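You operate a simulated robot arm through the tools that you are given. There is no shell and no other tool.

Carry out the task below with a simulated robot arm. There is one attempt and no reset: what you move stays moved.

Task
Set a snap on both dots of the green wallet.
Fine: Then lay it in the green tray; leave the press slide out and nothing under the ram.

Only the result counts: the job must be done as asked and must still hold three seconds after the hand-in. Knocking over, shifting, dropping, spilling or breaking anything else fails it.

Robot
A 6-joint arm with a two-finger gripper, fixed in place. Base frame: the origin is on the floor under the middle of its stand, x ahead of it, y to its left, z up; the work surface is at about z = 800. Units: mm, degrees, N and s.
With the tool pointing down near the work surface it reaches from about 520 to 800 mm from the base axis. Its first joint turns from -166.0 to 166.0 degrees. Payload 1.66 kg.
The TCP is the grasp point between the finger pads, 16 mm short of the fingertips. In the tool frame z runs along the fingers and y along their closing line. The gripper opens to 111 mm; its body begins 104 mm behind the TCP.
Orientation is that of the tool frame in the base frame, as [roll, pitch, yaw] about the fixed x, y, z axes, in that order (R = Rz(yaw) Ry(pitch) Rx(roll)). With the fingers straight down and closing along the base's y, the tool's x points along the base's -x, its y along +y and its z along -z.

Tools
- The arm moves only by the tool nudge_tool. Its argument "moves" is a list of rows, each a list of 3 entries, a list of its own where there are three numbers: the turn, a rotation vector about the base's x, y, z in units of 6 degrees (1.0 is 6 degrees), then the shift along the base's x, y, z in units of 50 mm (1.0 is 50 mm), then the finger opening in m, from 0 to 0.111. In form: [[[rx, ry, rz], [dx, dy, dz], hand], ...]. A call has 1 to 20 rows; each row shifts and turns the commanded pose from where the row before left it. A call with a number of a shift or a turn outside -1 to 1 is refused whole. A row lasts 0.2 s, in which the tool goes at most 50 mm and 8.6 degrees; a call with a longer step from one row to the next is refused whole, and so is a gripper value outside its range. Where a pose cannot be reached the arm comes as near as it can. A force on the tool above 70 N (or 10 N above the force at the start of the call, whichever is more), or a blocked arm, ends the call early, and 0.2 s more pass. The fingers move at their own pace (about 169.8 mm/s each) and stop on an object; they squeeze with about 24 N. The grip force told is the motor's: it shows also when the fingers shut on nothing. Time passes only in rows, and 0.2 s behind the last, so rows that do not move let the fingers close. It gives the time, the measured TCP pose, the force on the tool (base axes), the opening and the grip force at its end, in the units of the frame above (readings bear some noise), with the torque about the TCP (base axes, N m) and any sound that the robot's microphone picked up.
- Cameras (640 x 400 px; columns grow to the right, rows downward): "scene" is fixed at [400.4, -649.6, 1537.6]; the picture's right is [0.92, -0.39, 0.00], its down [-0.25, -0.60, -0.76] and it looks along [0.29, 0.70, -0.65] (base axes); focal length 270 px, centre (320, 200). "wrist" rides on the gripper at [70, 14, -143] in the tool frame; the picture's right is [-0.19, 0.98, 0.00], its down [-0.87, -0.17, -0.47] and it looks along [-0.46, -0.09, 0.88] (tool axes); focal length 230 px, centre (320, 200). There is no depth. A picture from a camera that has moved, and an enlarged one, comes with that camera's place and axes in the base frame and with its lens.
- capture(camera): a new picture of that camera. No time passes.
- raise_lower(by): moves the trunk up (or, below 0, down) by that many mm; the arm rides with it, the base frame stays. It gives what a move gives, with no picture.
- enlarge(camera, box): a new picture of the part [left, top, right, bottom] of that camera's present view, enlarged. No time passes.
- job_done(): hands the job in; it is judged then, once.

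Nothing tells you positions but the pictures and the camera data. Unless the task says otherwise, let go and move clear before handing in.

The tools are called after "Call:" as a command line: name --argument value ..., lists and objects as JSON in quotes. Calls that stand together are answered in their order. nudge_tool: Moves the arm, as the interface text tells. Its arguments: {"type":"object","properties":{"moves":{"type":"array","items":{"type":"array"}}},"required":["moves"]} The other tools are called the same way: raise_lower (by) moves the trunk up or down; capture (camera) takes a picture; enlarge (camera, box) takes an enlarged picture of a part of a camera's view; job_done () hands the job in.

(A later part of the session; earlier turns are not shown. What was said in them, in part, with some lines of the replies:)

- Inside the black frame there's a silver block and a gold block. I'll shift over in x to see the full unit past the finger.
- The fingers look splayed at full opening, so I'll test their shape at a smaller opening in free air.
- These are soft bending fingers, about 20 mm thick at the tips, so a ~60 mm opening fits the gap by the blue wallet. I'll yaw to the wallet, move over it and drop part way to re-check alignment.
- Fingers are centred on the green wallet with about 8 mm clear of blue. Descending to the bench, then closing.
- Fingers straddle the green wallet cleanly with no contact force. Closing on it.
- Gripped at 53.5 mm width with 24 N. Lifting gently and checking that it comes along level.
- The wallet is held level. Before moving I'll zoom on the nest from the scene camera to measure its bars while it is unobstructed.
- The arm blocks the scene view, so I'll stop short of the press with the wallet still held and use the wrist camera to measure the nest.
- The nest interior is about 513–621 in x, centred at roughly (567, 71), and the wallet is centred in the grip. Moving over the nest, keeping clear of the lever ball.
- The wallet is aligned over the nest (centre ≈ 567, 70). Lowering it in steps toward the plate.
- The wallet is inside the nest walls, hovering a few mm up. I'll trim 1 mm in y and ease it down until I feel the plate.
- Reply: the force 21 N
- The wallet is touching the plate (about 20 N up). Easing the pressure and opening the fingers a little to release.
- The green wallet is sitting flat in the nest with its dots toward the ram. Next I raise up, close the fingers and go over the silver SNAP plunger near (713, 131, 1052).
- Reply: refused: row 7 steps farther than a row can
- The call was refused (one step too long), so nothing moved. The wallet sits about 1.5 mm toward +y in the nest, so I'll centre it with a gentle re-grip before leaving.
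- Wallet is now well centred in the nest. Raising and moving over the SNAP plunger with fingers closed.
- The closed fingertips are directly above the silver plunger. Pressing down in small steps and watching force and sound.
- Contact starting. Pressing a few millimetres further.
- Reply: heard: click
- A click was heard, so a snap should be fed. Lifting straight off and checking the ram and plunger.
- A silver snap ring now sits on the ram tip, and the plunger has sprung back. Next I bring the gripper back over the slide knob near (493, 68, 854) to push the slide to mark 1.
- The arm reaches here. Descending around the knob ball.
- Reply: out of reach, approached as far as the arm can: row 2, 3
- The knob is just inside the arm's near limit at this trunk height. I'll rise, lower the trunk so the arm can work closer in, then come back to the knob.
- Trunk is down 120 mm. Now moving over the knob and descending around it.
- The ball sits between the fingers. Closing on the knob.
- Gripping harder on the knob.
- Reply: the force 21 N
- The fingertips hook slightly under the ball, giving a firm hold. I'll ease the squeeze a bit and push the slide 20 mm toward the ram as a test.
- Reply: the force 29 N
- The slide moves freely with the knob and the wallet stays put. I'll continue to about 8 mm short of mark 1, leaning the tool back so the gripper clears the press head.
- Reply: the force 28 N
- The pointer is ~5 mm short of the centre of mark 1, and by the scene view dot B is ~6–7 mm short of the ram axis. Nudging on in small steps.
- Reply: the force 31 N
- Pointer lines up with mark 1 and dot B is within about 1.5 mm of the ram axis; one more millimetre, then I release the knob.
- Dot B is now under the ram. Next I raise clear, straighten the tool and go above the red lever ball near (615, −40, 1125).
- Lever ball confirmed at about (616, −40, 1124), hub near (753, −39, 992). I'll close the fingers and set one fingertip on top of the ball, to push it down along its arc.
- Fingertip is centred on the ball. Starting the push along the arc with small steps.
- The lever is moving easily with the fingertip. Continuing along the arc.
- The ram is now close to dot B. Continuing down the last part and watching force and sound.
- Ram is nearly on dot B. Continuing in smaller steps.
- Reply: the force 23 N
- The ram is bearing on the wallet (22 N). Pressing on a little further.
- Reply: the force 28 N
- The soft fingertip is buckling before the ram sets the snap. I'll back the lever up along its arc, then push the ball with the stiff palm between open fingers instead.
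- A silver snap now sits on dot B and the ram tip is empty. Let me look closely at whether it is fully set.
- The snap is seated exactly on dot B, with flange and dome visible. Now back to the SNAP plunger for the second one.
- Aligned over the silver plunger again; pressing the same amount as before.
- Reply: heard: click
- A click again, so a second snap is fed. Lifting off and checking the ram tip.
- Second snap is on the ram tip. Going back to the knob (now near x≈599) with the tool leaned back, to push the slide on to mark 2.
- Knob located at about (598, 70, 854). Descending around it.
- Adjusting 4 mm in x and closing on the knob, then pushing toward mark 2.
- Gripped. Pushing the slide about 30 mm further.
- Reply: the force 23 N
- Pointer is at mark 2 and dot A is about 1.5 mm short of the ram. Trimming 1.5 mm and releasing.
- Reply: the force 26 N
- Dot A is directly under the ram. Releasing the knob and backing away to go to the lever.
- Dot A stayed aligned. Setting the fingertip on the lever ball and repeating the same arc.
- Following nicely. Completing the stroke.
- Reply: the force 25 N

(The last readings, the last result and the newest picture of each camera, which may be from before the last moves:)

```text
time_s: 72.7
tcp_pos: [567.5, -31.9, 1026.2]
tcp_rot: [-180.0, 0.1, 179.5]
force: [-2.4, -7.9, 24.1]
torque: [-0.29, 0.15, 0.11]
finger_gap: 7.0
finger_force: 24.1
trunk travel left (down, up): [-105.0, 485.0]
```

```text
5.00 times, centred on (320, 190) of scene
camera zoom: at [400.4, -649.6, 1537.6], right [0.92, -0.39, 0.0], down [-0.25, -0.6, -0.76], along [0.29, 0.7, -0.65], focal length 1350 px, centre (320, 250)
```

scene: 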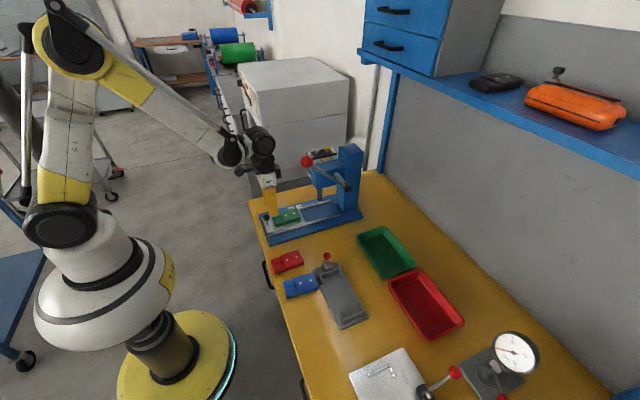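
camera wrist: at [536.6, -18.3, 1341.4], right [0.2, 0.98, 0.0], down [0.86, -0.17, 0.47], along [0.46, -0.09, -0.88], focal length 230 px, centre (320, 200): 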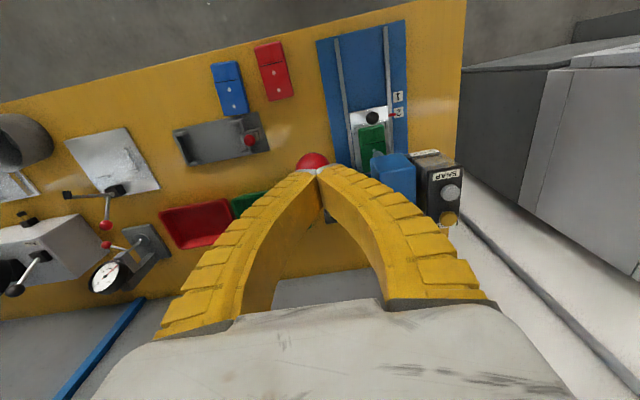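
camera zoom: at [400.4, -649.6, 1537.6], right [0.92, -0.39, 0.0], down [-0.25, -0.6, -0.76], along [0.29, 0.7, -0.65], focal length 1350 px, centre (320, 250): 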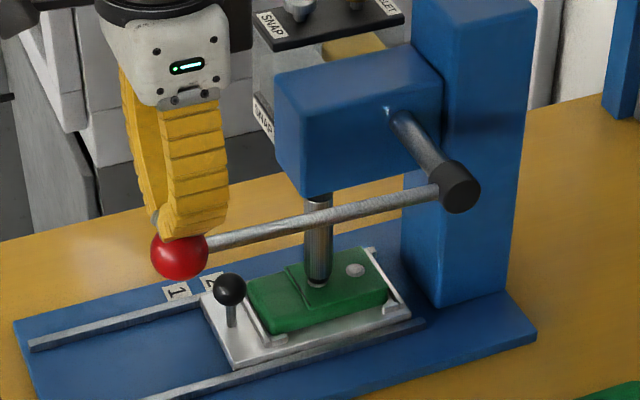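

The ram is bearing on dot A (24 N). One more small press as before, then return the lever along its arc.

Call:
nudge_tool --moves '[[[0, 0, 0], [0, 0, -0.1], 0.0], [[0, 0, 0], [0, 0, 0], 0.0]]'

Call:
nudge_tool --moves '[[[0, 0, 0], [0.04, 0, 0.36], 0.0], [[0, 0, 0], [0.06, 0, 0.34], 0.0], [[0, 0, 0], [0.08, 0, 0.32], 0.0], [[0, 0, 0], [0.1, 0, 0.32], 0.0], [[0, 0, 0], [0.12, 0, 0.3], 0.0], [[0, 0, 0], [0.14, 0, 0.3], 0.0], [[0, 0, 0], [0.18, 0, 0.28], 0.0], [[0, 0, 0], [0.2, 0, 0.26], 0.0], [[0, 0, 0], [0.16, 0, 0.24], 0.0], [[0, 0, 0], [0, 0, 0.6], 0.0], [[0, 0, 0], [0, 0, 0], 0.0]]'

Call:
enlarge --camera "scene" --box '[270, 110, 370, 220]'

Call:
enlarge --camera "scene" --box '[308, 196, 338, 216]'

```text
time_s: 73.3
tcp_pos: [566.9, -32.8, 1021.3]
tcp_rot: [-179.9, 0.2, 179.6]
force: [-3.7, -10.3, 26.1]
torque: [-0.34, 0.12, 0.04]
finger_gap: 8.9
finger_force: 23.8
trunk travel left (down, up): [-105.0, 485.0]
```

```text
time_s: 75.7
tcp_pos: [623.5, -33.4, 1186.9]
tcp_rot: [180.0, -0.1, 179.6]
force: [0.5, 0.5, 1.3]
torque: [0.03, -0.03, -0.02]
finger_gap: 0.0
finger_force: 24.5
trunk travel left (down, up): [-105.0, 485.0]
```

```text
3.64 times, centred on (320, 165) of scene
camera zoom: at [400.4, -649.6, 1537.6], right [0.92, -0.39, 0.0], down [-0.25, -0.6, -0.76], along [0.29, 0.7, -0.65], focal length 982 px, centre (320, 327)
```

zoom: 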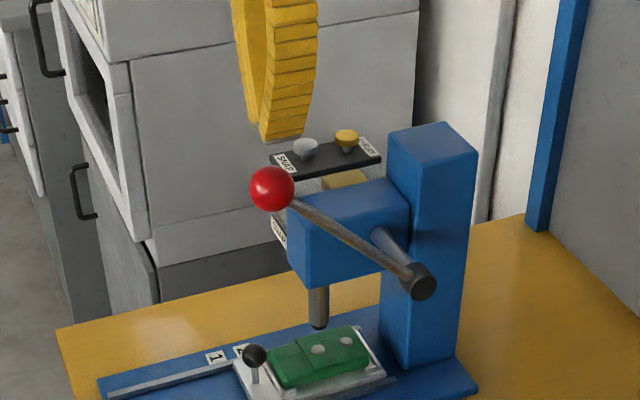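

```text
16.00 times, centred on (323, 206) of scene
camera zoom: at [400.4, -649.6, 1537.6], right [0.92, -0.39, 0.0], down [-0.25, -0.6, -0.76], along [0.29, 0.7, -0.65], focal length 4319 px, centre (272, 104)
```

zoom: 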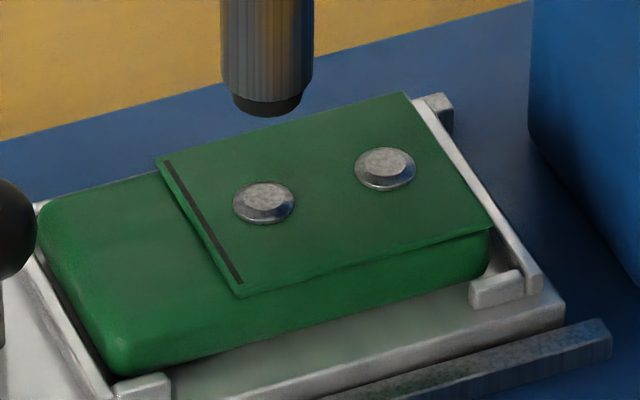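

Both snaps are set on the dots. Now returning to the knob (x ≈ 632) to pull the slide out.

Call:
nudge_tool --moves '[[[0, 0, 0], [-0.6, 0, 0], 0.02], [[0, 0, 0], [-0.6, 0.3, 0], 0.04], [[0, 0, 0], [0, 0.9, 0], 0.05], [[0, 0, 0], [0, 0.86, 0], 0.05], [[0, -0.6, 0], [0, 0, -0.8], 0.05], [[0, -0.6, 0], [0, 0, -0.8], 0.05], [[0, -0.6, 0], [0, 0, -0.8], 0.05], [[0, -0.6, 0], [0, 0, -0.8], 0.05], [[0, -0.6, 0], [0, 0, -0.8], 0.05], [[0, 0, 0], [0.4, 0, -0.7], 0.05], [[0, 0, 0], [0.7, 0, -0.4], 0.05], [[0, 0, 0], [0, 0, 0], 0.05]]'

Call:
capture --camera "wrist"

Call:
enlarge --camera "scene" --box '[250, 130, 370, 230]'

```text
time_s: 78.3
tcp_pos: [618.3, 71.9, 930.1]
tcp_rot: [179.9, 18.0, 179.6]
force: [0.5, 0.4, -0.4]
torque: [0.03, 0.04, 0.02]
finger_gap: 52.1
finger_force: 1.2
trunk travel left (down, up): [-105.0, 485.0]
```

```text
taken
camera wrist: at [507.3, 86.6, 1043.7], right [0.19, 0.98, 0.06], down [0.68, -0.17, 0.72], along [0.71, -0.09, -0.7], focal length 230 px, centre (320, 200)
```

wrist: 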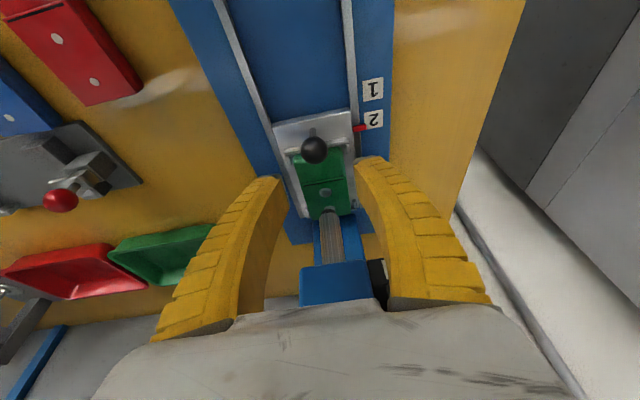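

```text
4.00 times, centred on (310, 180) of scene
camera zoom: at [400.4, -649.6, 1537.6], right [0.92, -0.39, 0.0], down [-0.25, -0.6, -0.76], along [0.29, 0.7, -0.65], focal length 1080 px, centre (360, 280)
```

zoom: 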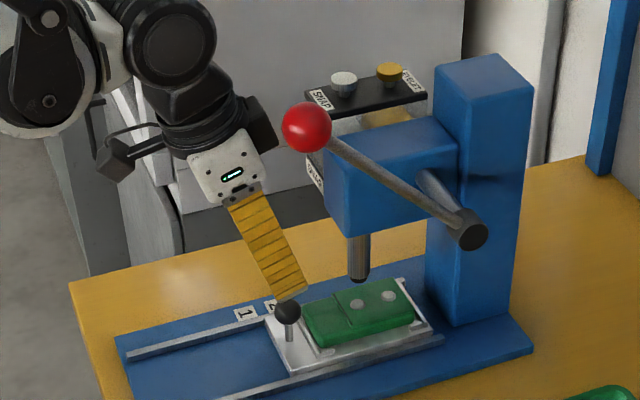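

Knob at about (631, 69, 854). Descending around it and gripping.

Call:
nudge_tool --moves '[[[0, 0, 0], [0.14, -0.04, -0.6], 0.05], [[0, 0, 0], [0.14, 0, -0.6], 0.05], [[0, 0, 0], [0, 0, -0.3], 0.05], [[0, 0, 0], [0, 0, 0], 0.05], [[0, 0, 0], [0, 0, 0], 0.01], [[0, 0, 0], [0, 0, 0], 0.01], [[0, 0, 0], [0, 0, 0], 0.004], [[0, 0, 0], [0, 0, 0], 0.004]]'

Call:
enlarge --camera "wrist" --box '[230, 100, 430, 260]'

```text
time_s: 80.1
tcp_pos: [631.5, 70.0, 853.2]
tcp_rot: [179.8, 17.8, 179.5]
force: [-16.9, -7.9, -36.0]
torque: [0.01, -0.54, -0.05]
finger_gap: 13.6
finger_force: 33.8
trunk travel left (down, up): [-105.0, 485.0]
```

```text
2.50 times, centred on (330, 180) of wrist
camera zoom: at [521.8, 83.5, 967.6], right [0.19, 0.98, 0.06], down [0.68, -0.17, 0.71], along [0.71, -0.09, -0.7], focal length 575 px, centre (295, 250)
```

zoom: 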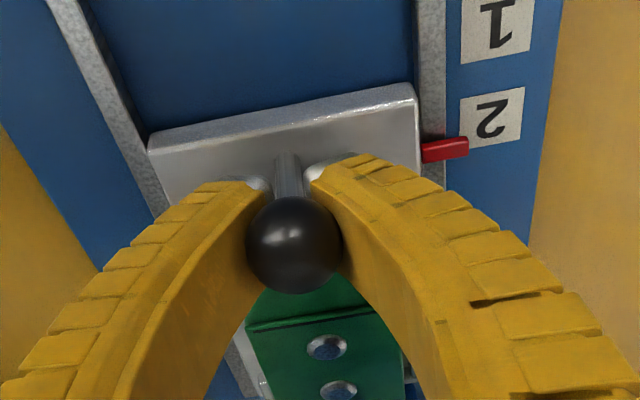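

Gripped. Pulling the slide back toward its out position, straightening the tool on the way.

Call:
nudge_tool --moves '[[[0, 0, 0], [-0.2, 0, 0], 0.006], [[0, 0, 0], [-0.2, 0, 0], 0.006], [[0, 0, 0], [-0.2, 0, 0], 0.006], [[0, 0.6, 0], [-0.2, 0, 0], 0.006], [[0, 0.6, 0], [-0.2, 0, 0], 0.006], [[0, 0.6, 0], [-0.2, 0, 0], 0.006], [[0, 0.6, 0], [-0.2, 0, 0], 0.006], [[0, 0.6, 0], [-0.2, 0, 0], 0.006], [[0, 0, 0], [-0.2, 0, 0], 0.006], [[0, 0, 0], [-0.2, 0, 0], 0.006], [[0, 0, 0], [-0.2, 0, 0], 0.006], [[0, 0, 0], [-0.2, 0, 0], 0.006], [[0, 0, 0], [0, 0, 0], 0.006]]'

Call:
enlarge --camera "scene" --box '[240, 150, 360, 250]'

Call:
capture --camera "wrist"

```text
time_s: 82.9
tcp_pos: [514.2, 70.3, 854.2]
tcp_rot: [180.0, -0.1, 179.6]
force: [-0.7, -16.2, -37.1]
torque: [0.16, -0.03, 0.0]
finger_gap: 14.0
finger_force: 33.7
trunk travel left (down, up): [-105.0, 485.0]
```

```text
4.00 times, centred on (300, 200) of scene
camera zoom: at [400.4, -649.6, 1537.6], right [0.92, -0.39, 0.0], down [-0.25, -0.6, -0.76], along [0.29, 0.7, -0.65], focal length 1080 px, centre (400, 200)
```

zoom: 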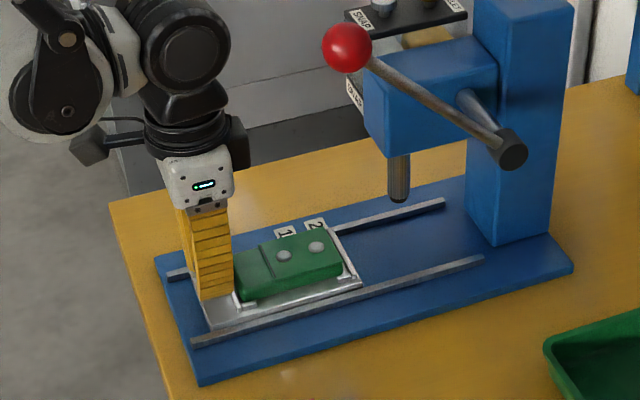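

```text
taken
camera wrist: at [443.7, 83.6, 997.0], right [0.2, 0.98, 0.0], down [0.87, -0.17, 0.47], along [0.46, -0.09, -0.88], focal length 230 px, centre (320, 200)
```

wrist: 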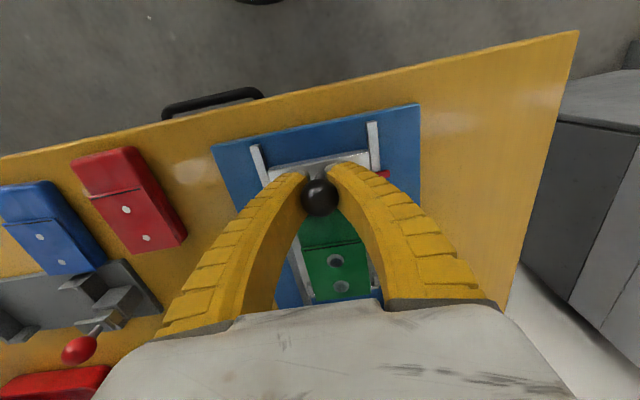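

Nearly out; pulling the last ~18 mm to the starting position.

Call:
nudge_tool --moves '[[[0, 0, 0], [-0.16, 0, 0], 0.006], [[0, 0, 0], [-0.1, 0, 0], 0.006], [[0, 0, 0], [-0.1, 0, 0], 0.006], [[0, 0, 0], [0, 0, 0], 0.006]]'

Call:
enlarge --camera "scene" --box '[240, 180, 330, 250]'

Call:
enlarge --camera "wrist" --box '[230, 100, 430, 260]'

```text
time_s: 83.9
tcp_pos: [494.5, 70.5, 855.7]
tcp_rot: [179.9, -0.2, 179.5]
force: [-1.5, -19.0, -47.6]
torque: [0.15, -0.1, -0.06]
finger_gap: 13.8
finger_force: 34.1
trunk travel left (down, up): [-105.0, 485.0]
```

```text
5.71 times, centred on (285, 215) of scene
camera zoom: at [400.4, -649.6, 1537.6], right [0.92, -0.39, 0.0], down [-0.25, -0.6, -0.76], along [0.29, 0.7, -0.65], focal length 1542 px, centre (520, 114)
```

zoom: 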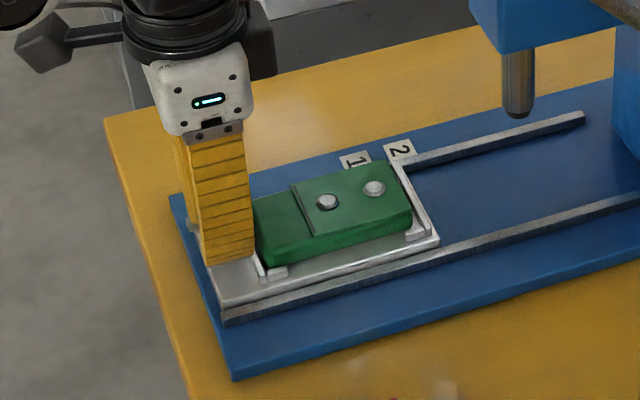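

```text
2.50 times, centred on (330, 180) of wrist
camera zoom: at [425.7, 83.6, 997.2], right [0.2, 0.98, 0.0], down [0.87, -0.17, 0.47], along [0.46, -0.09, -0.88], focal length 575 px, centre (295, 250)
```

zoom: 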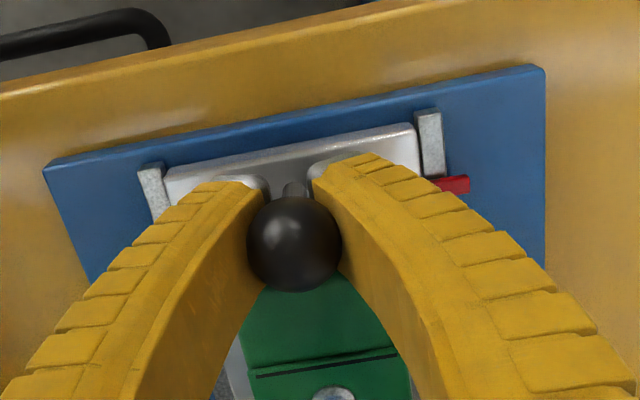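

The slide is back at about its original place. A last small pull to be sure it's against its out position, then release.

Call:
nudge_tool --moves '[[[0, 0, 0], [-0.06, 0, -0.03], 0.012], [[0, 0, 0], [0, 0, 0], 0.012]]'

Call:
nudge_tool --moves '[[[0, 0, 0], [0.06, 0, 0.03], 0.012], [[0, 0, 0], [0, 0, 0], 0.05], [[0, 0, 0], [0, 0, 0], 0.05], [[0, 0, 0], [0, 0, 0], 0.05]]'

Call:
enlarge --camera "wrist" --box '[230, 60, 430, 240]'

```text
time_s: 84.5
tcp_pos: [492.0, 70.4, 854.1]
tcp_rot: [180.0, -0.1, 179.6]
force: [12.7, -22.4, -21.5]
torque: [0.07, -0.05, 0.03]
finger_gap: 13.8
finger_force: 33.6
trunk travel left (down, up): [-105.0, 485.0]
```

```text
time_s: 85.5
tcp_pos: [493.0, 71.1, 856.4]
tcp_rot: [179.9, 0.0, 179.6]
force: [0.4, -1.0, -0.9]
torque: [-0.01, 0.01, 0.05]
finger_gap: 52.1
finger_force: 1.9
trunk travel left (down, up): [-105.0, 485.0]
```

```text
2.22 times, centred on (330, 150) of wrist
camera zoom: at [423.4, 84.7, 999.0], right [0.2, 0.98, 0.0], down [0.86, -0.17, 0.47], along [0.46, -0.09, -0.88], focal length 511 px, centre (298, 311)
```

zoom: 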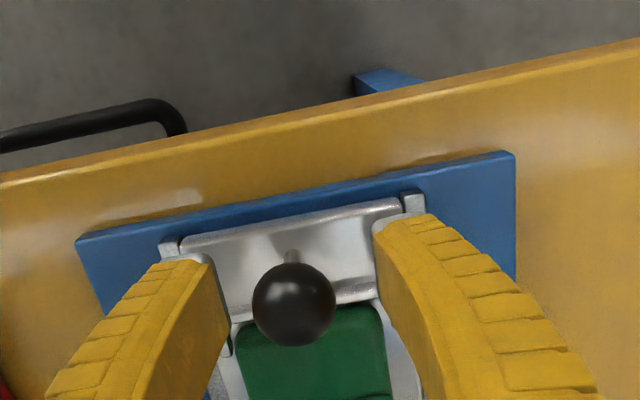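

The slide is against its out stop. Now raising and going over the wallet to pick it up with a wider opening.

Call:
nudge_tool --moves '[[[0, 0, 0], [0, 0, 0.7], 0.055], [[0, 0, 0], [0, -0.02, 0.7], 0.066], [[0, 0, 0], [0.7, 0, 0], 0.066], [[0, 0, 0], [0.74, 0, 0], 0.066], [[0, 0, 0], [0, 0, 0], 0.066]]'

Call:
enlarge --camera "wrist" --box '[230, 60, 430, 240]'

Call:
capture --camera "scene"

```text
time_s: 86.7
tcp_pos: [566.2, 68.7, 924.5]
tcp_rot: [180.0, 0.0, 179.6]
force: [0.7, -0.3, 0.7]
torque: [-0.04, 0.02, -0.01]
finger_gap: 67.7
finger_force: 1.3
trunk travel left (down, up): [-105.0, 485.0]
```

```text
2.22 times, centred on (330, 150) of wrist
camera zoom: at [496.4, 82.5, 1066.2], right [0.2, 0.98, 0.0], down [0.86, -0.17, 0.47], along [0.46, -0.09, -0.88], focal length 511 px, centre (298, 311)
```

zoom: 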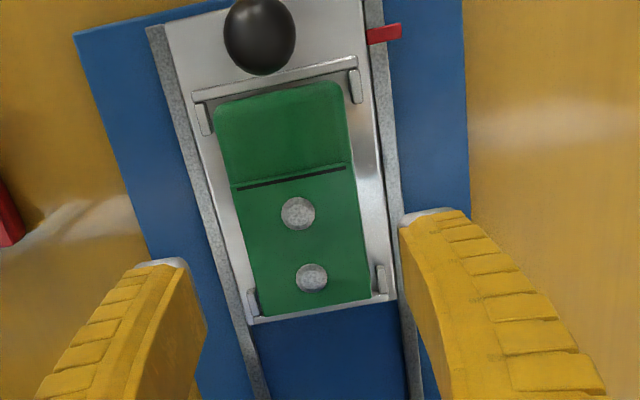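

```text
taken
```

scene: 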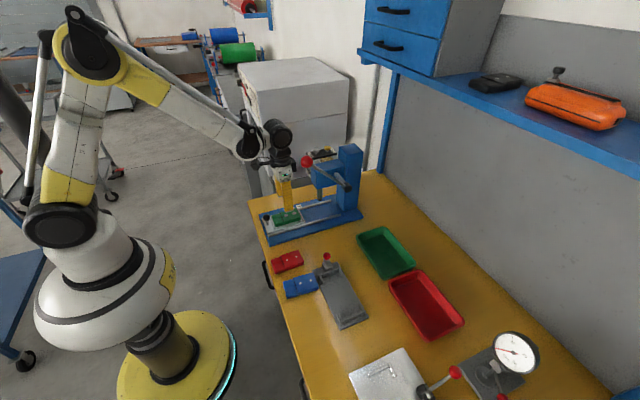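

Wallet centred between the fingers. Descending to grip it.

Call:
nudge_tool --moves '[[[0, 0, 0], [-0.03, 0, -0.7], 0.066], [[0, 0, 0], [0, 0, -0.6], 0.066], [[0, 0, 0], [0, 0, -0.24], 0.066], [[0, 0, 0], [0, 0, 0], 0.066]]'

Call:
enlarge --camera "wrist" --box '[230, 80, 430, 260]'

```text
time_s: 87.7
tcp_pos: [565.1, 70.7, 848.4]
tcp_rot: [-180.0, 0.1, 179.7]
force: [-0.5, 0.6, 0.5]
torque: [0.01, -0.01, 0.0]
finger_gap: 67.8
finger_force: 0.9
trunk travel left (down, up): [-105.0, 485.0]
```

```text
2.22 times, centred on (330, 170) of wrist
camera zoom: at [495.3, 84.4, 990.8], right [0.2, 0.98, 0.0], down [0.86, -0.17, 0.47], along [0.46, -0.09, -0.88], focal length 511 px, centre (298, 267)
```

zoom: 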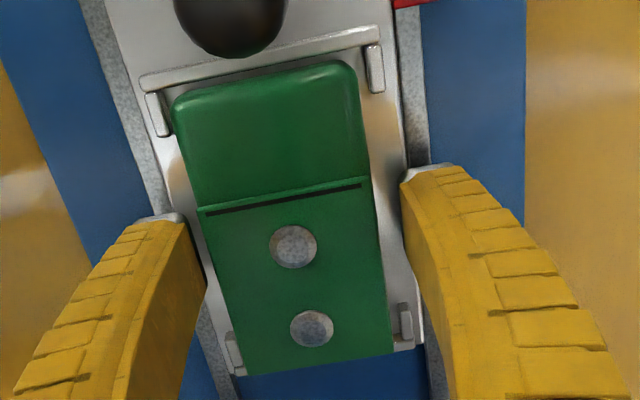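

Lowering a touch more and closing on the wallet.

Call:
nudge_tool --moves '[[[0, 0, 0], [0, 0, -0.05], 0.066], [[0, 0, 0], [0, 0, 0], 0.045], [[0, 0, 0], [0, 0, 0], 0.04], [[0, 0, 0], [0, 0, 0], 0.04], [[0, 0, 0], [0, 0, 0], 0.04]]'

Call:
enlarge --camera "wrist" --box '[230, 80, 430, 260]'

```text
time_s: 88.9
tcp_pos: [564.7, 71.0, 845.8]
tcp_rot: [179.9, -0.1, 179.6]
force: [-0.8, -0.5, 6.4]
torque: [0.01, 0.09, 0.01]
finger_gap: 53.1
finger_force: 24.1
trunk travel left (down, up): [-105.0, 485.0]
```

```text
2.22 times, centred on (330, 170) of wrist
camera zoom: at [494.9, 84.0, 988.8], right [0.2, 0.98, 0.0], down [0.86, -0.17, 0.47], along [0.46, -0.09, -0.88], focal length 511 px, centre (298, 267)
```

zoom: 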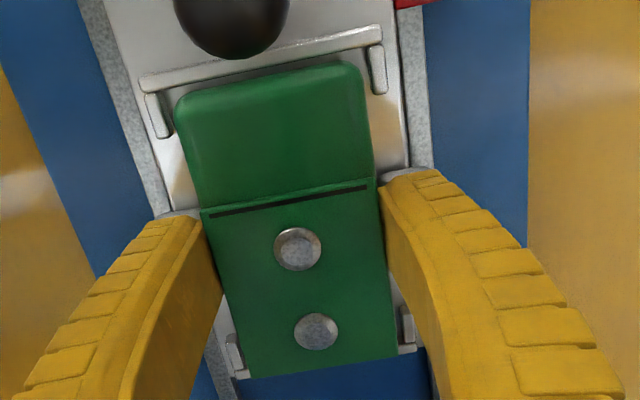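

Gripped at 53 mm. Lifting straight up out of the nest.

Call:
nudge_tool --moves '[[[0, 0, 0], [0, 0, 0.2], 0.04], [[0, 0, 0], [0, 0, 0.4], 0.04], [[0, 0, 0], [0, 0, 0.6], 0.04], [[0, 0, 0], [0, 0, 0.6], 0.04], [[0, 0, 0], [0, 0, 0], 0.04]]'

Call:
capture --camera "wrist"

Call:
enlarge --camera "scene" --box '[240, 140, 360, 250]'

Call:
enlarge --camera "scene" --box '[340, 210, 480, 350]'

```text
time_s: 90.1
tcp_pos: [565.0, 68.9, 935.7]
tcp_rot: [180.0, 0.0, 179.6]
force: [0.5, 0.1, -0.3]
torque: [0.01, 0.03, 0.0]
finger_gap: 52.6
finger_force: 24.6
trunk travel left (down, up): [-105.0, 485.0]
```

```text
taken
camera wrist: at [495.1, 83.0, 1077.9], right [0.2, 0.98, 0.0], down [0.86, -0.17, 0.47], along [0.46, -0.09, -0.88], focal length 230 px, centre (320, 200)
```

wrist: 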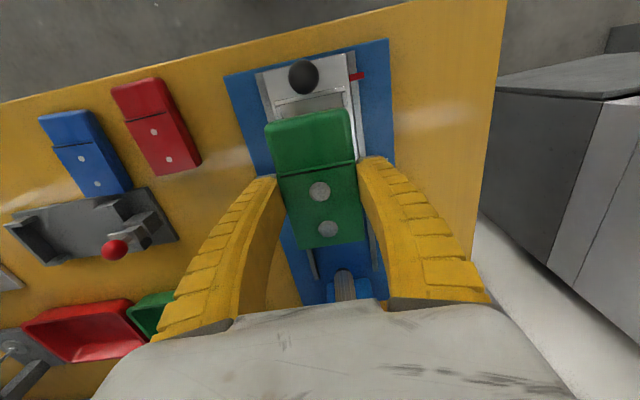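

```text
3.64 times, centred on (300, 195) of scene
camera zoom: at [400.4, -649.6, 1537.6], right [0.92, -0.39, 0.0], down [-0.25, -0.6, -0.76], along [0.29, 0.7, -0.65], focal length 982 px, centre (393, 218)
```

zoom: 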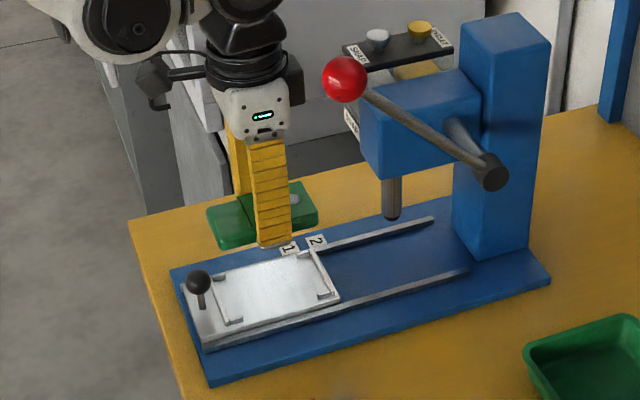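

```text
2.86 times, centred on (410, 280) of scene
camera zoom: at [400.4, -649.6, 1537.6], right [0.92, -0.39, 0.0], down [-0.25, -0.6, -0.76], along [0.29, 0.7, -0.65], focal length 771 px, centre (63, -29)
```

zoom: 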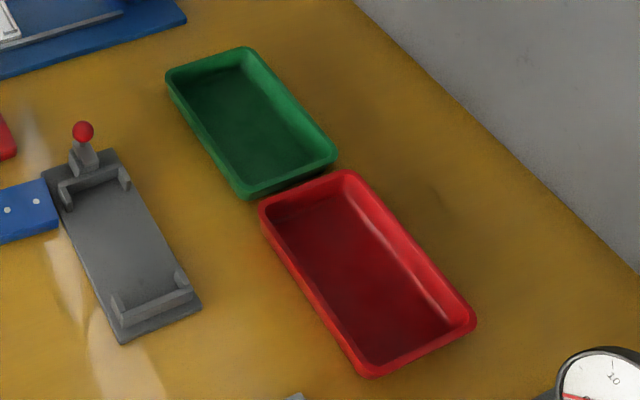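

Wallet is free with both snaps on it, the slide is out and empty. The green tray spans about x 754–875, y −298…−120, so I'll carry the wallet round the lever side and turn it 90° to match the tray.

Call:
nudge_tool --moves '[[[0, 0, 0], [-0.5, 0, 0.5], 0.04], [[0, 0, 0], [-0.5, -0.3, 0.5], 0.04], [[0, 0, 0], [0, -0.85, 0], 0.04], [[0, 0, 0], [0, -0.85, 0], 0.04], [[0, 0, 0], [0, -0.85, 0], 0.04], [[0, 0, 0], [0, -0.85, 0], 0.04], [[0, 0, 0], [0.2, -0.8, 0], 0.04], [[0, 0, 0], [0.4, -0.6, 0], 0.04], [[0, 0, 0], [0, 0, 0], 0.04]]'

Call:
capture --camera "wrist"

Call:
capture --camera "scene"

```text
time_s: 92.1
tcp_pos: [544.7, -186.4, 986.8]
tcp_rot: [-180.0, 0.0, 179.6]
force: [-0.1, -0.5, -0.3]
torque: [0.02, 0.02, -0.03]
finger_gap: 52.3
finger_force: 24.3
trunk travel left (down, up): [-105.0, 485.0]
```

```text
taken
camera wrist: at [475.2, -173.4, 1129.6], right [0.2, 0.98, 0.0], down [0.86, -0.17, 0.47], along [0.46, -0.09, -0.88], focal length 230 px, centre (320, 200)
```

wrist: 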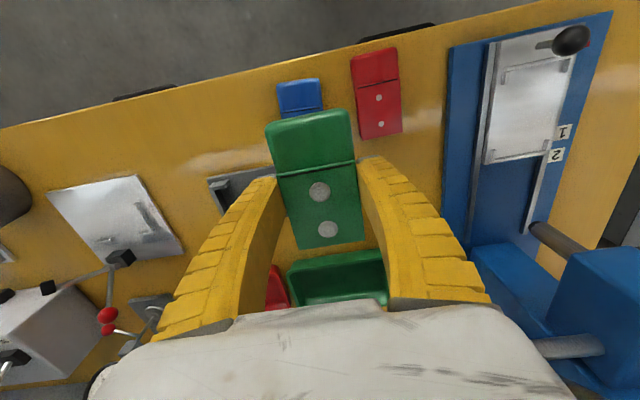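

```text
taken
```

scene: 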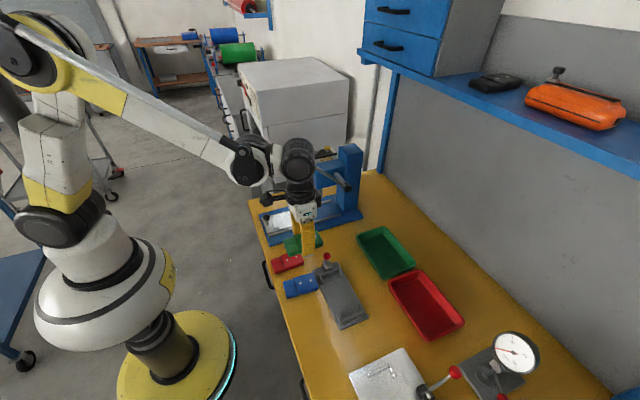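

Good view: wallet secure. I'll bring the trunk back up for far reach, then rotate the wallet 90° while moving out toward the tray.

Call:
raise_lower --by 120

Call:
nudge_tool --moves '[[[0, 0, -1], [0.16, -0.03, -0.15], 0.04], [[0, 0, -1], [0.16, -0.03, -0.15], 0.04], [[0, 0, -1], [0.16, -0.03, -0.15], 0.04], [[0, 0, -1], [0.16, -0.03, -0.15], 0.04], [[0, 0, -1], [0.16, -0.03, -0.15], 0.04], [[0, 0, -1], [0.16, -0.03, -0.15], 0.04], [[0, 0, -1], [0.16, -0.03, -0.15], 0.04], [[0, 0, -1], [0.16, -0.03, -0.15], 0.04], [[0, 0, -1], [0.16, -0.03, -0.15], 0.04], [[0, 0, -1], [0.16, -0.03, -0.15], 0.04], [[0, 0, -1], [0.16, -0.03, -0.15], 0.04], [[0, 0, -1], [0.16, -0.03, -0.15], 0.04], [[0, 0, -1], [0.16, 0, -0.15], 0.04], [[0, 0, -1], [0.16, 0, -0.15], 0.04], [[0, 0, -1], [0.16, 0, -0.15], 0.04], [[0, 0, 0], [0, 0, 0], 0.04]]'

Call:
capture --camera "wrist"

Call:
capture --camera "scene"

```text
time_s: 93.6
tcp_pos: [544.6, -187.3, 1107.6]
tcp_rot: [179.9, 0.0, 179.6]
force: [0.8, 0.6, -0.8]
torque: [0.0, -0.04, 0.0]
finger_gap: 52.8
finger_force: 23.6
trunk travel left (down, up): [-225.0, 365.0]
```

```text
time_s: 97.0
tcp_pos: [664.6, -205.2, 994.9]
tcp_rot: [180.0, 0.0, 89.5]
force: [0.5, 0.0, -0.8]
torque: [-0.01, 0.0, 0.02]
finger_gap: 52.4
finger_force: 23.4
trunk travel left (down, up): [-225.0, 365.0]
```

```text
taken
camera wrist: at [678.7, -135.0, 1137.4], right [0.98, -0.2, 0.0], down [-0.17, -0.86, 0.47], along [-0.09, -0.46, -0.88], focal length 230 px, centre (320, 200)
```

wrist: 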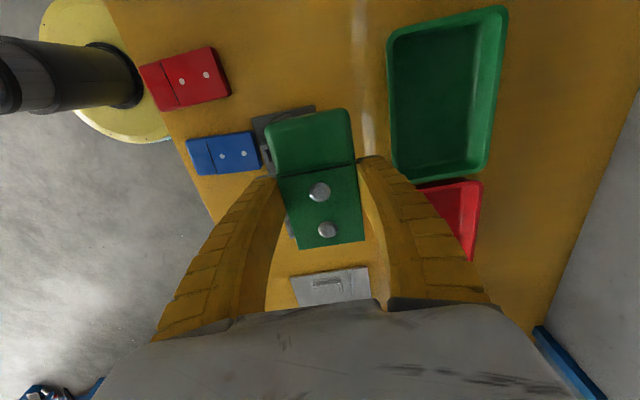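

```text
taken
```

scene: 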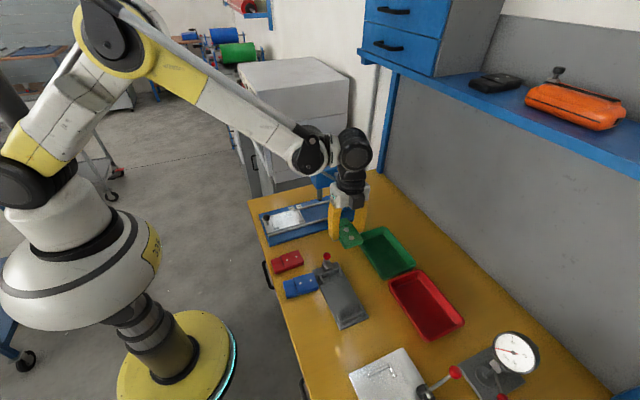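

The tray is about x 757–880, y −300…−112 (centre ≈ 818, −206), at the edge of my reach. I'll test how far out the vertical tool can go at a safe height above the tray.

Call:
nudge_tool --moves '[[[0, 0, 0], [0.8, 0, -0.2], 0.04], [[0, 0, 0], [0.8, 0, -0.2], 0.04], [[0, 0, 0], [0.8, 0, -0.2], 0.04], [[0, 0, 0], [0.7, 0, -0.2], 0.04], [[0, 0, 0], [0, 0, 0], 0.04], [[0, 0, 0], [0, 0, 0], 0.04]]'

Call:
capture --camera "wrist"

Call:
capture --camera "scene"

```text
time_s: 98.4
tcp_pos: [815.8, -202.3, 953.7]
tcp_rot: [179.9, 0.0, 89.7]
force: [-0.2, 0.3, -0.8]
torque: [-0.02, 0.01, 0.03]
finger_gap: 52.7
finger_force: 24.1
trunk travel left (down, up): [-225.0, 365.0]
```

```text
taken
camera wrist: at [829.8, -133.2, 1095.7], right [0.98, -0.2, 0.0], down [-0.17, -0.86, 0.47], along [-0.09, -0.46, -0.88], focal length 230 px, centre (320, 200)
```

wrist: 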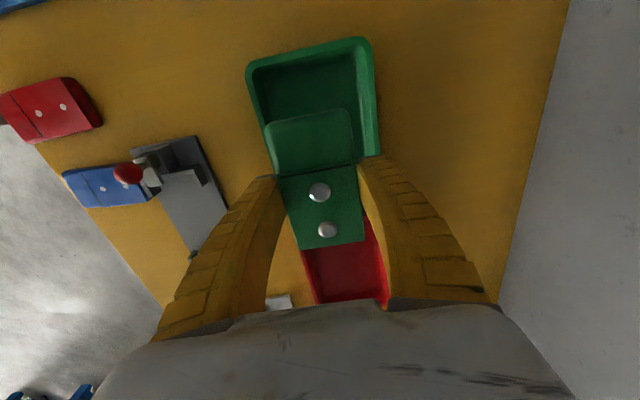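

```text
taken
```

scene: 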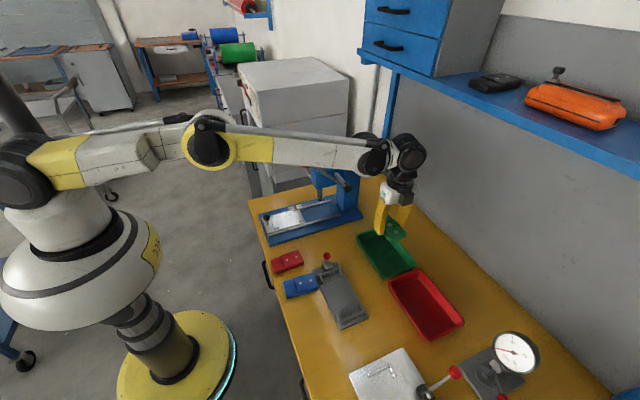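

The arm reaches (816, −202) with the tool vertical. I'll check clearances between the arm and the press lever before lowering.

Call:
enlarge --camera "scene" --box '[270, 110, 450, 290]'

Call:
enlarge --camera "wrist" --box '[220, 20, 420, 260]'

```text
2.22 times, centred on (360, 200) of scene
camera zoom: at [400.4, -649.6, 1537.6], right [0.92, -0.39, 0.0], down [-0.25, -0.6, -0.76], along [0.29, 0.7, -0.65], focal length 600 px, centre (231, 200)
```

zoom: 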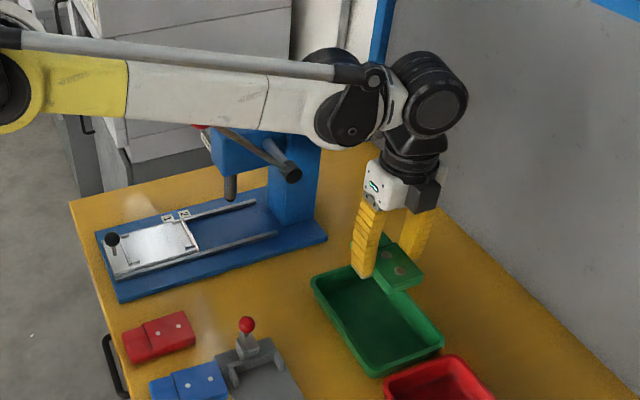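

```text
1.67 times, centred on (320, 140) of wrist
camera zoom: at [829.8, -133.2, 1095.7], right [0.98, -0.2, 0.0], down [-0.17, -0.86, 0.47], along [-0.09, -0.46, -0.88], focal length 384 px, centre (320, 300)
```

zoom: 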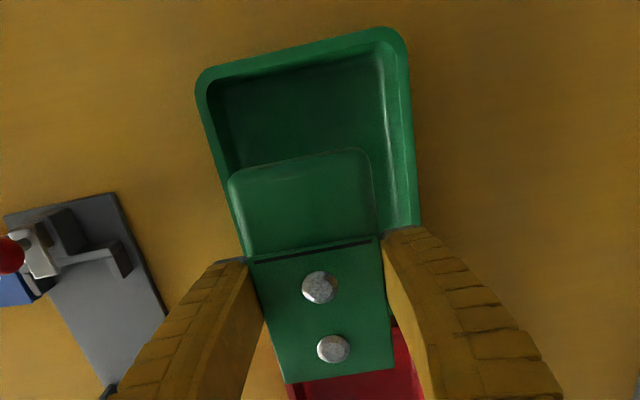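

Clearances are good and the wallet is centred over the tray's inside (x ≈ 763–870, y ≈ −290…−118). I'll shift 2 mm in x and use the trunk to lower straight down to just above the rim.

Call:
nudge_tool --moves '[[[0, 0, 0], [0.03, 0, 0], 0.04], [[0, 0, 0], [0, 0, 0], 0.04]]'

Call:
raise_lower --by -88

Call:
enlarge --camera "scene" --box '[330, 150, 470, 290]'

Call:
enlarge --camera "wrist" --box '[220, 20, 420, 260]'

```text
time_s: 99.0
tcp_pos: [817.2, -203.0, 953.4]
tcp_rot: [179.9, 0.0, 89.5]
force: [0.0, -0.2, -0.8]
torque: [0.02, -0.01, 0.0]
finger_gap: 52.6
finger_force: 24.0
out of reach, approached as far as the arm can: row 1
trunk travel left (down, up): [-225.0, 365.0]
```

```text
time_s: 100.2
tcp_pos: [816.4, -202.3, 864.9]
tcp_rot: [179.9, 0.0, 89.6]
force: [0.2, -0.2, -0.8]
torque: [-0.03, 0.01, -0.01]
finger_gap: 52.6
finger_force: 23.7
trunk travel left (down, up): [-137.0, 453.0]
```

```text
2.86 times, centred on (400, 220) of scene
camera zoom: at [400.4, -649.6, 1537.6], right [0.92, -0.39, 0.0], down [-0.25, -0.6, -0.76], along [0.29, 0.7, -0.65], focal length 771 px, centre (91, 143)
```

zoom: 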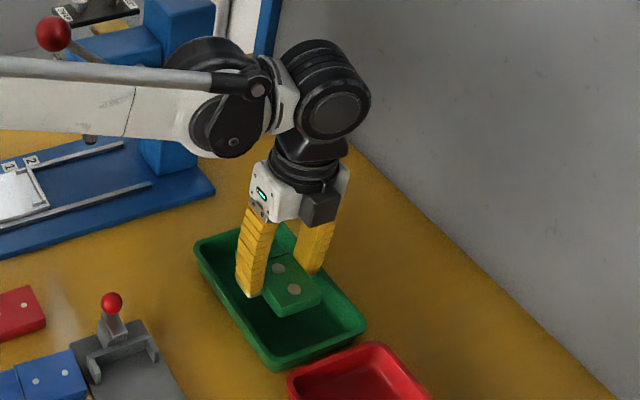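

```text
1.67 times, centred on (320, 140) of wrist
camera zoom: at [829.7, -133.2, 1007.9], right [0.98, -0.2, 0.0], down [-0.17, -0.86, 0.47], along [-0.09, -0.46, -0.88], focal length 384 px, centre (320, 300)
```

zoom: 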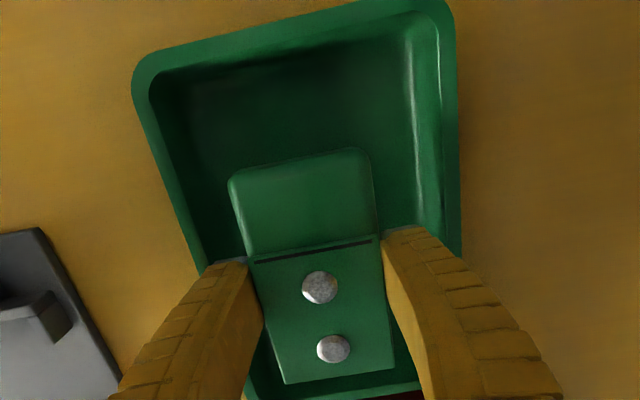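

The wallet hangs inside the tray outline with about 4–5 mm finger clearance to each side wall. I'll lower with the trunk so the wallet is well inside the tray, while keeping the fingertips off the floor and walls.

Call:
raise_lower --by -28

Call:
enlarge --camera "wrist" --box '[220, 60, 420, 260]'

Call:
enlarge --camera "scene" --box '[360, 200, 440, 290]'

```text
time_s: 101.0
tcp_pos: [815.4, -202.2, 837.4]
tcp_rot: [179.8, 0.0, 89.5]
force: [0.0, 0.1, -1.0]
torque: [0.01, -0.01, 0.0]
finger_gap: 52.6
finger_force: 23.7
trunk travel left (down, up): [-109.0, 481.0]
```

```text
2.00 times, centred on (320, 160) of wrist
camera zoom: at [829.7, -133.2, 979.8], right [0.98, -0.2, 0.0], down [-0.17, -0.86, 0.47], along [-0.09, -0.46, -0.88], focal length 460 px, centre (320, 280)
```

zoom: 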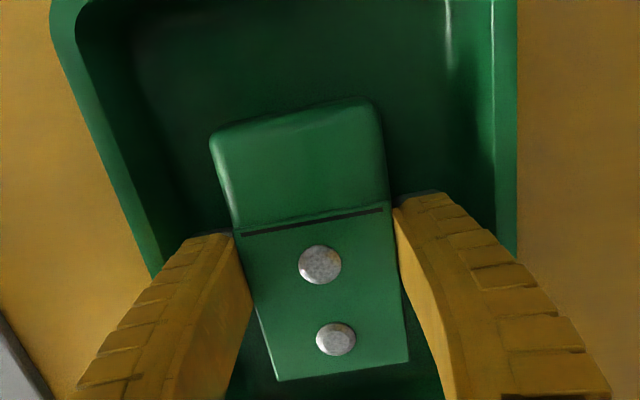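

```text
4.44 times, centred on (400, 245) of scene
camera zoom: at [400.4, -649.6, 1537.6], right [0.92, -0.39, 0.0], down [-0.25, -0.6, -0.76], along [0.29, 0.7, -0.65], focal length 1200 px, centre (-36, 0)
```

zoom: 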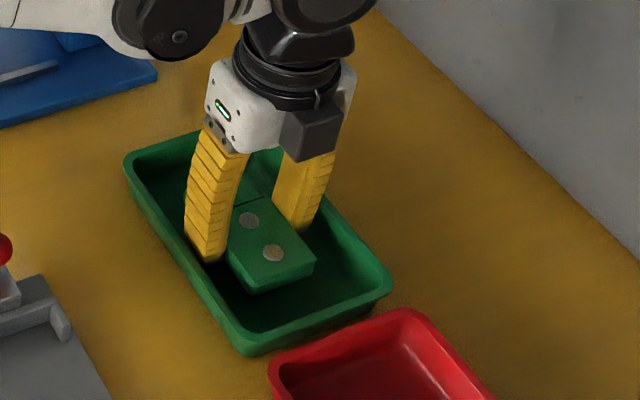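

There's adequate room around the fingers. Lowering a few more millimetres, then opening just enough to release.

Call:
raise_lower --by -6

Call:
nudge_tool --moves '[[[0, 0, 0], [0, 0, 0], 0.055], [[0, 0, 0], [0, 0, 0], 0.055], [[0, 0, 0], [0, 0, 0], 0.055]]'

Call:
enlarge --camera "wrist" --box '[220, 60, 420, 260]'

Call:
enlarge --camera "scene" --box '[360, 200, 440, 290]'

```text
time_s: 101.5
tcp_pos: [816.2, -202.3, 832.4]
tcp_rot: [179.9, 0.0, 89.7]
force: [0.3, -0.5, 0.0]
torque: [0.01, 0.01, -0.02]
finger_gap: 52.6
finger_force: 24.0
trunk travel left (down, up): [-103.0, 487.0]
```

```text
time_s: 102.3
tcp_pos: [815.9, -202.7, 831.8]
tcp_rot: [179.9, 0.0, 89.6]
force: [-0.2, 0.3, 0.3]
torque: [0.0, -0.02, -0.02]
finger_gap: 56.9
finger_force: 1.8
trunk travel left (down, up): [-103.0, 487.0]
```

```text
2.00 times, centred on (320, 160) of wrist
camera zoom: at [829.8, -133.2, 973.6], right [0.98, -0.2, 0.0], down [-0.17, -0.86, 0.47], along [-0.09, -0.46, -0.88], focal length 460 px, centre (320, 280)
```

zoom: 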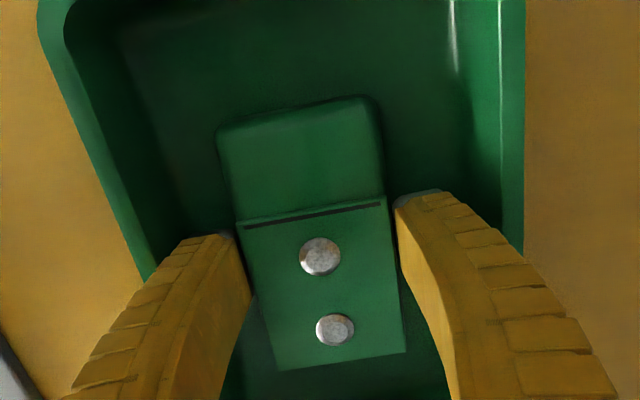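

```text
4.44 times, centred on (400, 245) of scene
camera zoom: at [400.4, -649.6, 1537.6], right [0.92, -0.39, 0.0], down [-0.25, -0.6, -0.76], along [0.29, 0.7, -0.65], focal length 1200 px, centre (-36, 0)
```

zoom: 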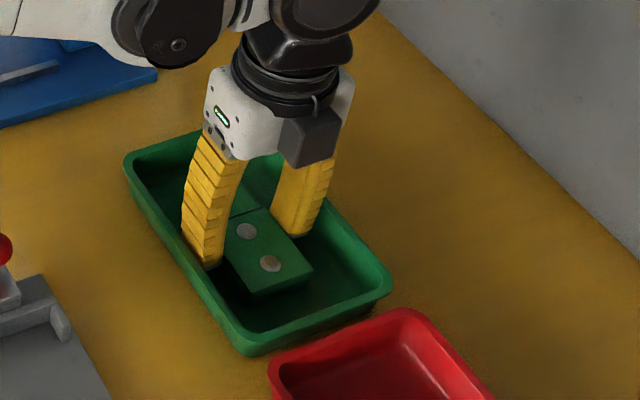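

The wallet has dropped free onto the tray floor, and both fingers are clear of it. Raising straight up with the trunk.

Call:
raise_lower --by 30

Call:
enlarge --camera "wrist" --box '[220, 60, 420, 260]'

Call:
raise_lower --by 90

Call:
capture --camera "wrist"

Call:
enlarge --camera "scene" --box '[330, 190, 470, 310]'

```text
time_s: 103.1
tcp_pos: [815.9, -202.8, 861.2]
tcp_rot: [179.9, 0.0, 89.7]
force: [0.1, -0.9, -0.8]
torque: [0.02, 0.0, 0.01]
finger_gap: 57.0
finger_force: 1.4
trunk travel left (down, up): [-133.0, 457.0]
```

```text
2.00 times, centred on (320, 160) of wrist
camera zoom: at [830.0, -133.3, 1003.4], right [0.98, -0.2, 0.0], down [-0.17, -0.86, 0.47], along [-0.09, -0.46, -0.88], focal length 460 px, centre (320, 280)
```

zoom: 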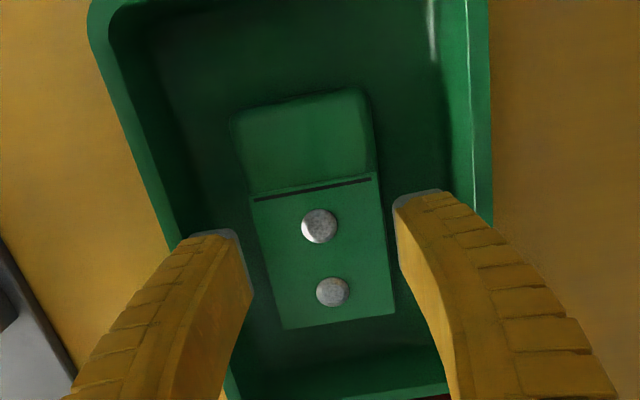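

```text
time_s: 104.3
tcp_pos: [815.8, -203.5, 952.3]
tcp_rot: [179.8, 0.0, 89.6]
force: [-0.9, -0.8, -0.4]
torque: [0.02, 0.01, -0.01]
finger_gap: 57.1
finger_force: 1.3
trunk travel left (down, up): [-223.0, 367.0]
```

```text
taken
camera wrist: at [830.0, -133.2, 1093.3], right [0.98, -0.2, 0.0], down [-0.17, -0.86, 0.47], along [-0.09, -0.46, -0.88], focal length 230 px, centre (320, 200)
```

wrist: 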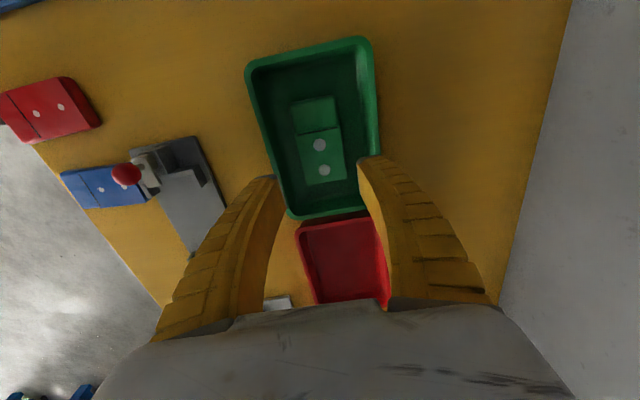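

```text
3.33 times, centred on (400, 250) of scene
camera zoom: at [400.4, -649.6, 1537.6], right [0.92, -0.39, 0.0], down [-0.25, -0.6, -0.76], along [0.29, 0.7, -0.65], focal length 900 px, centre (53, 33)
```

zoom: 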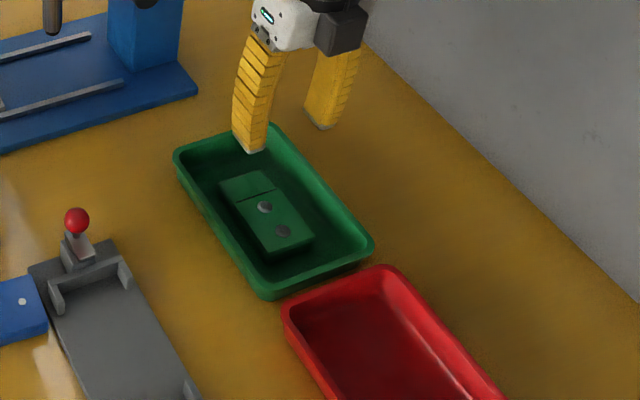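

The wallet lies flat in the green tray with both snaps up, and the tray hasn't moved. Backing the arm away and making a final check of the press and bench.

Call:
nudge_tool --moves '[[[0, 0, 0], [-0.7, 0, 0.4], 0.057], [[0, 0, 0], [-0.7, 0, 0.4], 0.057], [[0, 0, 0], [-0.7, 0, 0.4], 0.057], [[0, 0, 0], [-0.7, -0.2, 0.4], 0.057], [[0, 0, 0], [-0.5, -0.3, 0.4], 0.057], [[0, 0, 0], [-0.3, -0.3, 0.4], 0.057], [[0, 0, 0], [0, 0, 0], 0.057]]'

Call:
capture --camera "scene"

Call:
enlarge --camera "scene" --box '[240, 130, 380, 250]'

Call:
enlarge --camera "scene" --box '[260, 220, 480, 350]'

```text
time_s: 105.9
tcp_pos: [636.8, -241.2, 1071.6]
tcp_rot: [179.9, 0.0, 89.5]
force: [0.3, -0.1, -0.2]
torque: [-0.01, -0.01, -0.03]
finger_gap: 58.9
finger_force: 1.0
trunk travel left (down, up): [-223.0, 367.0]
```

```text
taken
```

scene: 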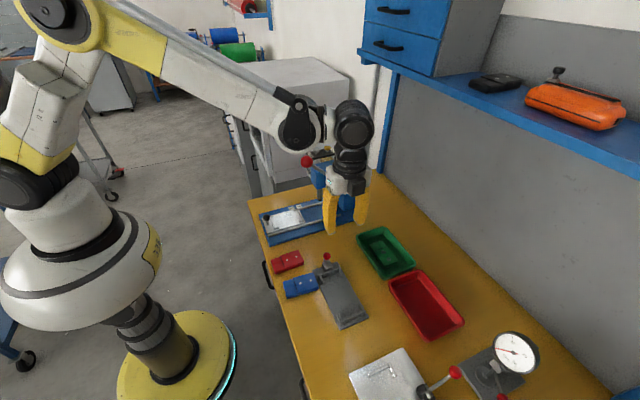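

```text
3.33 times, centred on (310, 190) of scene
camera zoom: at [400.4, -649.6, 1537.6], right [0.92, -0.39, 0.0], down [-0.25, -0.6, -0.76], along [0.29, 0.7, -0.65], focal length 900 px, centre (353, 233)
```

zoom: 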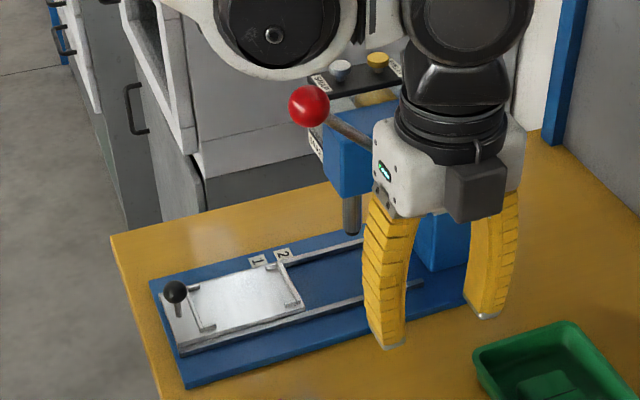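

```text
2.91 times, centred on (370, 285) of scene
camera zoom: at [400.4, -649.6, 1537.6], right [0.92, -0.39, 0.0], down [-0.25, -0.6, -0.76], along [0.29, 0.7, -0.65], focal length 785 px, centre (174, -47)
```

zoom: 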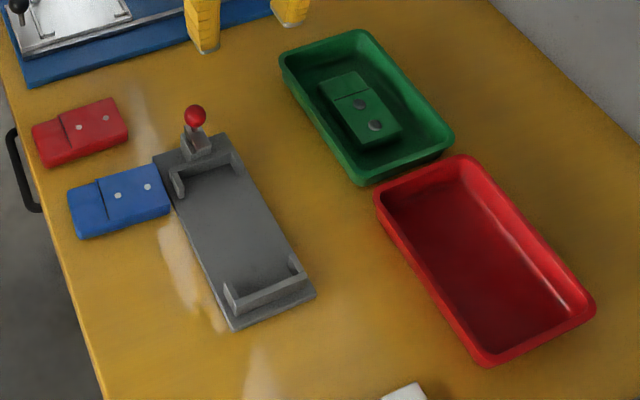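

Everything looks in place; one last comparison of the tray and ram against earlier views.

Call:
enlarge --camera "scene" --box '[340, 210, 480, 350]'

Call:
enlarge --camera "scene" --box '[255, 185, 345, 245]'

```text
2.86 times, centred on (410, 280) of scene
camera zoom: at [400.4, -649.6, 1537.6], right [0.92, -0.39, 0.0], down [-0.25, -0.6, -0.76], along [0.29, 0.7, -0.65], focal length 771 px, centre (63, -29)
```

zoom: 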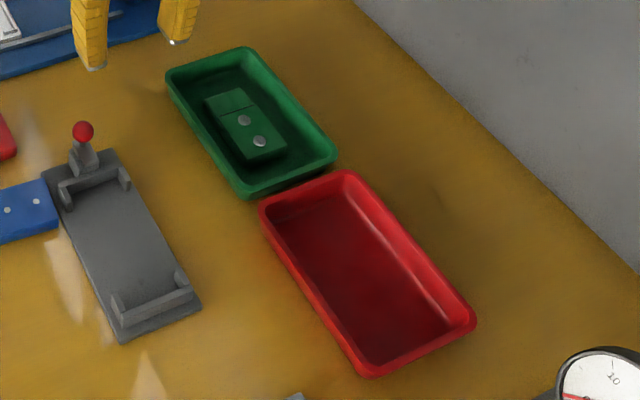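

```text
6.67 times, centred on (300, 215) of scene
camera zoom: at [400.4, -649.6, 1537.6], right [0.92, -0.39, 0.0], down [-0.25, -0.6, -0.76], along [0.29, 0.7, -0.65], focal length 1800 px, centre (453, 100)
```

zoom: 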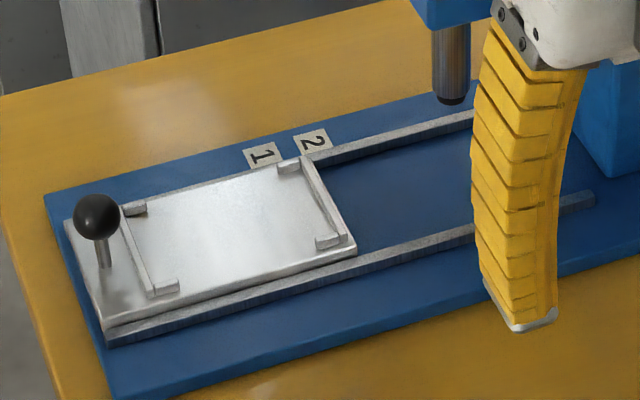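

The press slide is back at its original out position, the ram is empty with nothing under it, and the lever is up. The tray and the other items match the earlier views, and the green wallet lies in the green tray with both snaps set. Handing in.

Call:
job_done

```text
The job is handed in.
```

The green wallet has a snap set on both dots and lies face up in the green tray.

- **Snaps:** I fed a fresh snap for each press. The pictures show one seated on each dot, though nothing measures how firmly a snap has been set.
- **Press:** the slide is pulled out against its stop and empty. The ram has nothing on it or under it, and the lever is back up.
- **Other items:** in the last pictures the red and blue wallets, both trays and the grey fixture are where they started.
- **Arm:** the gripper is open and clear of everything.

The wallet was let go a few millimetres above the tray floor rather than set right down, because the fingers had little room inside the tray. It dropped flat and the tray did not move.
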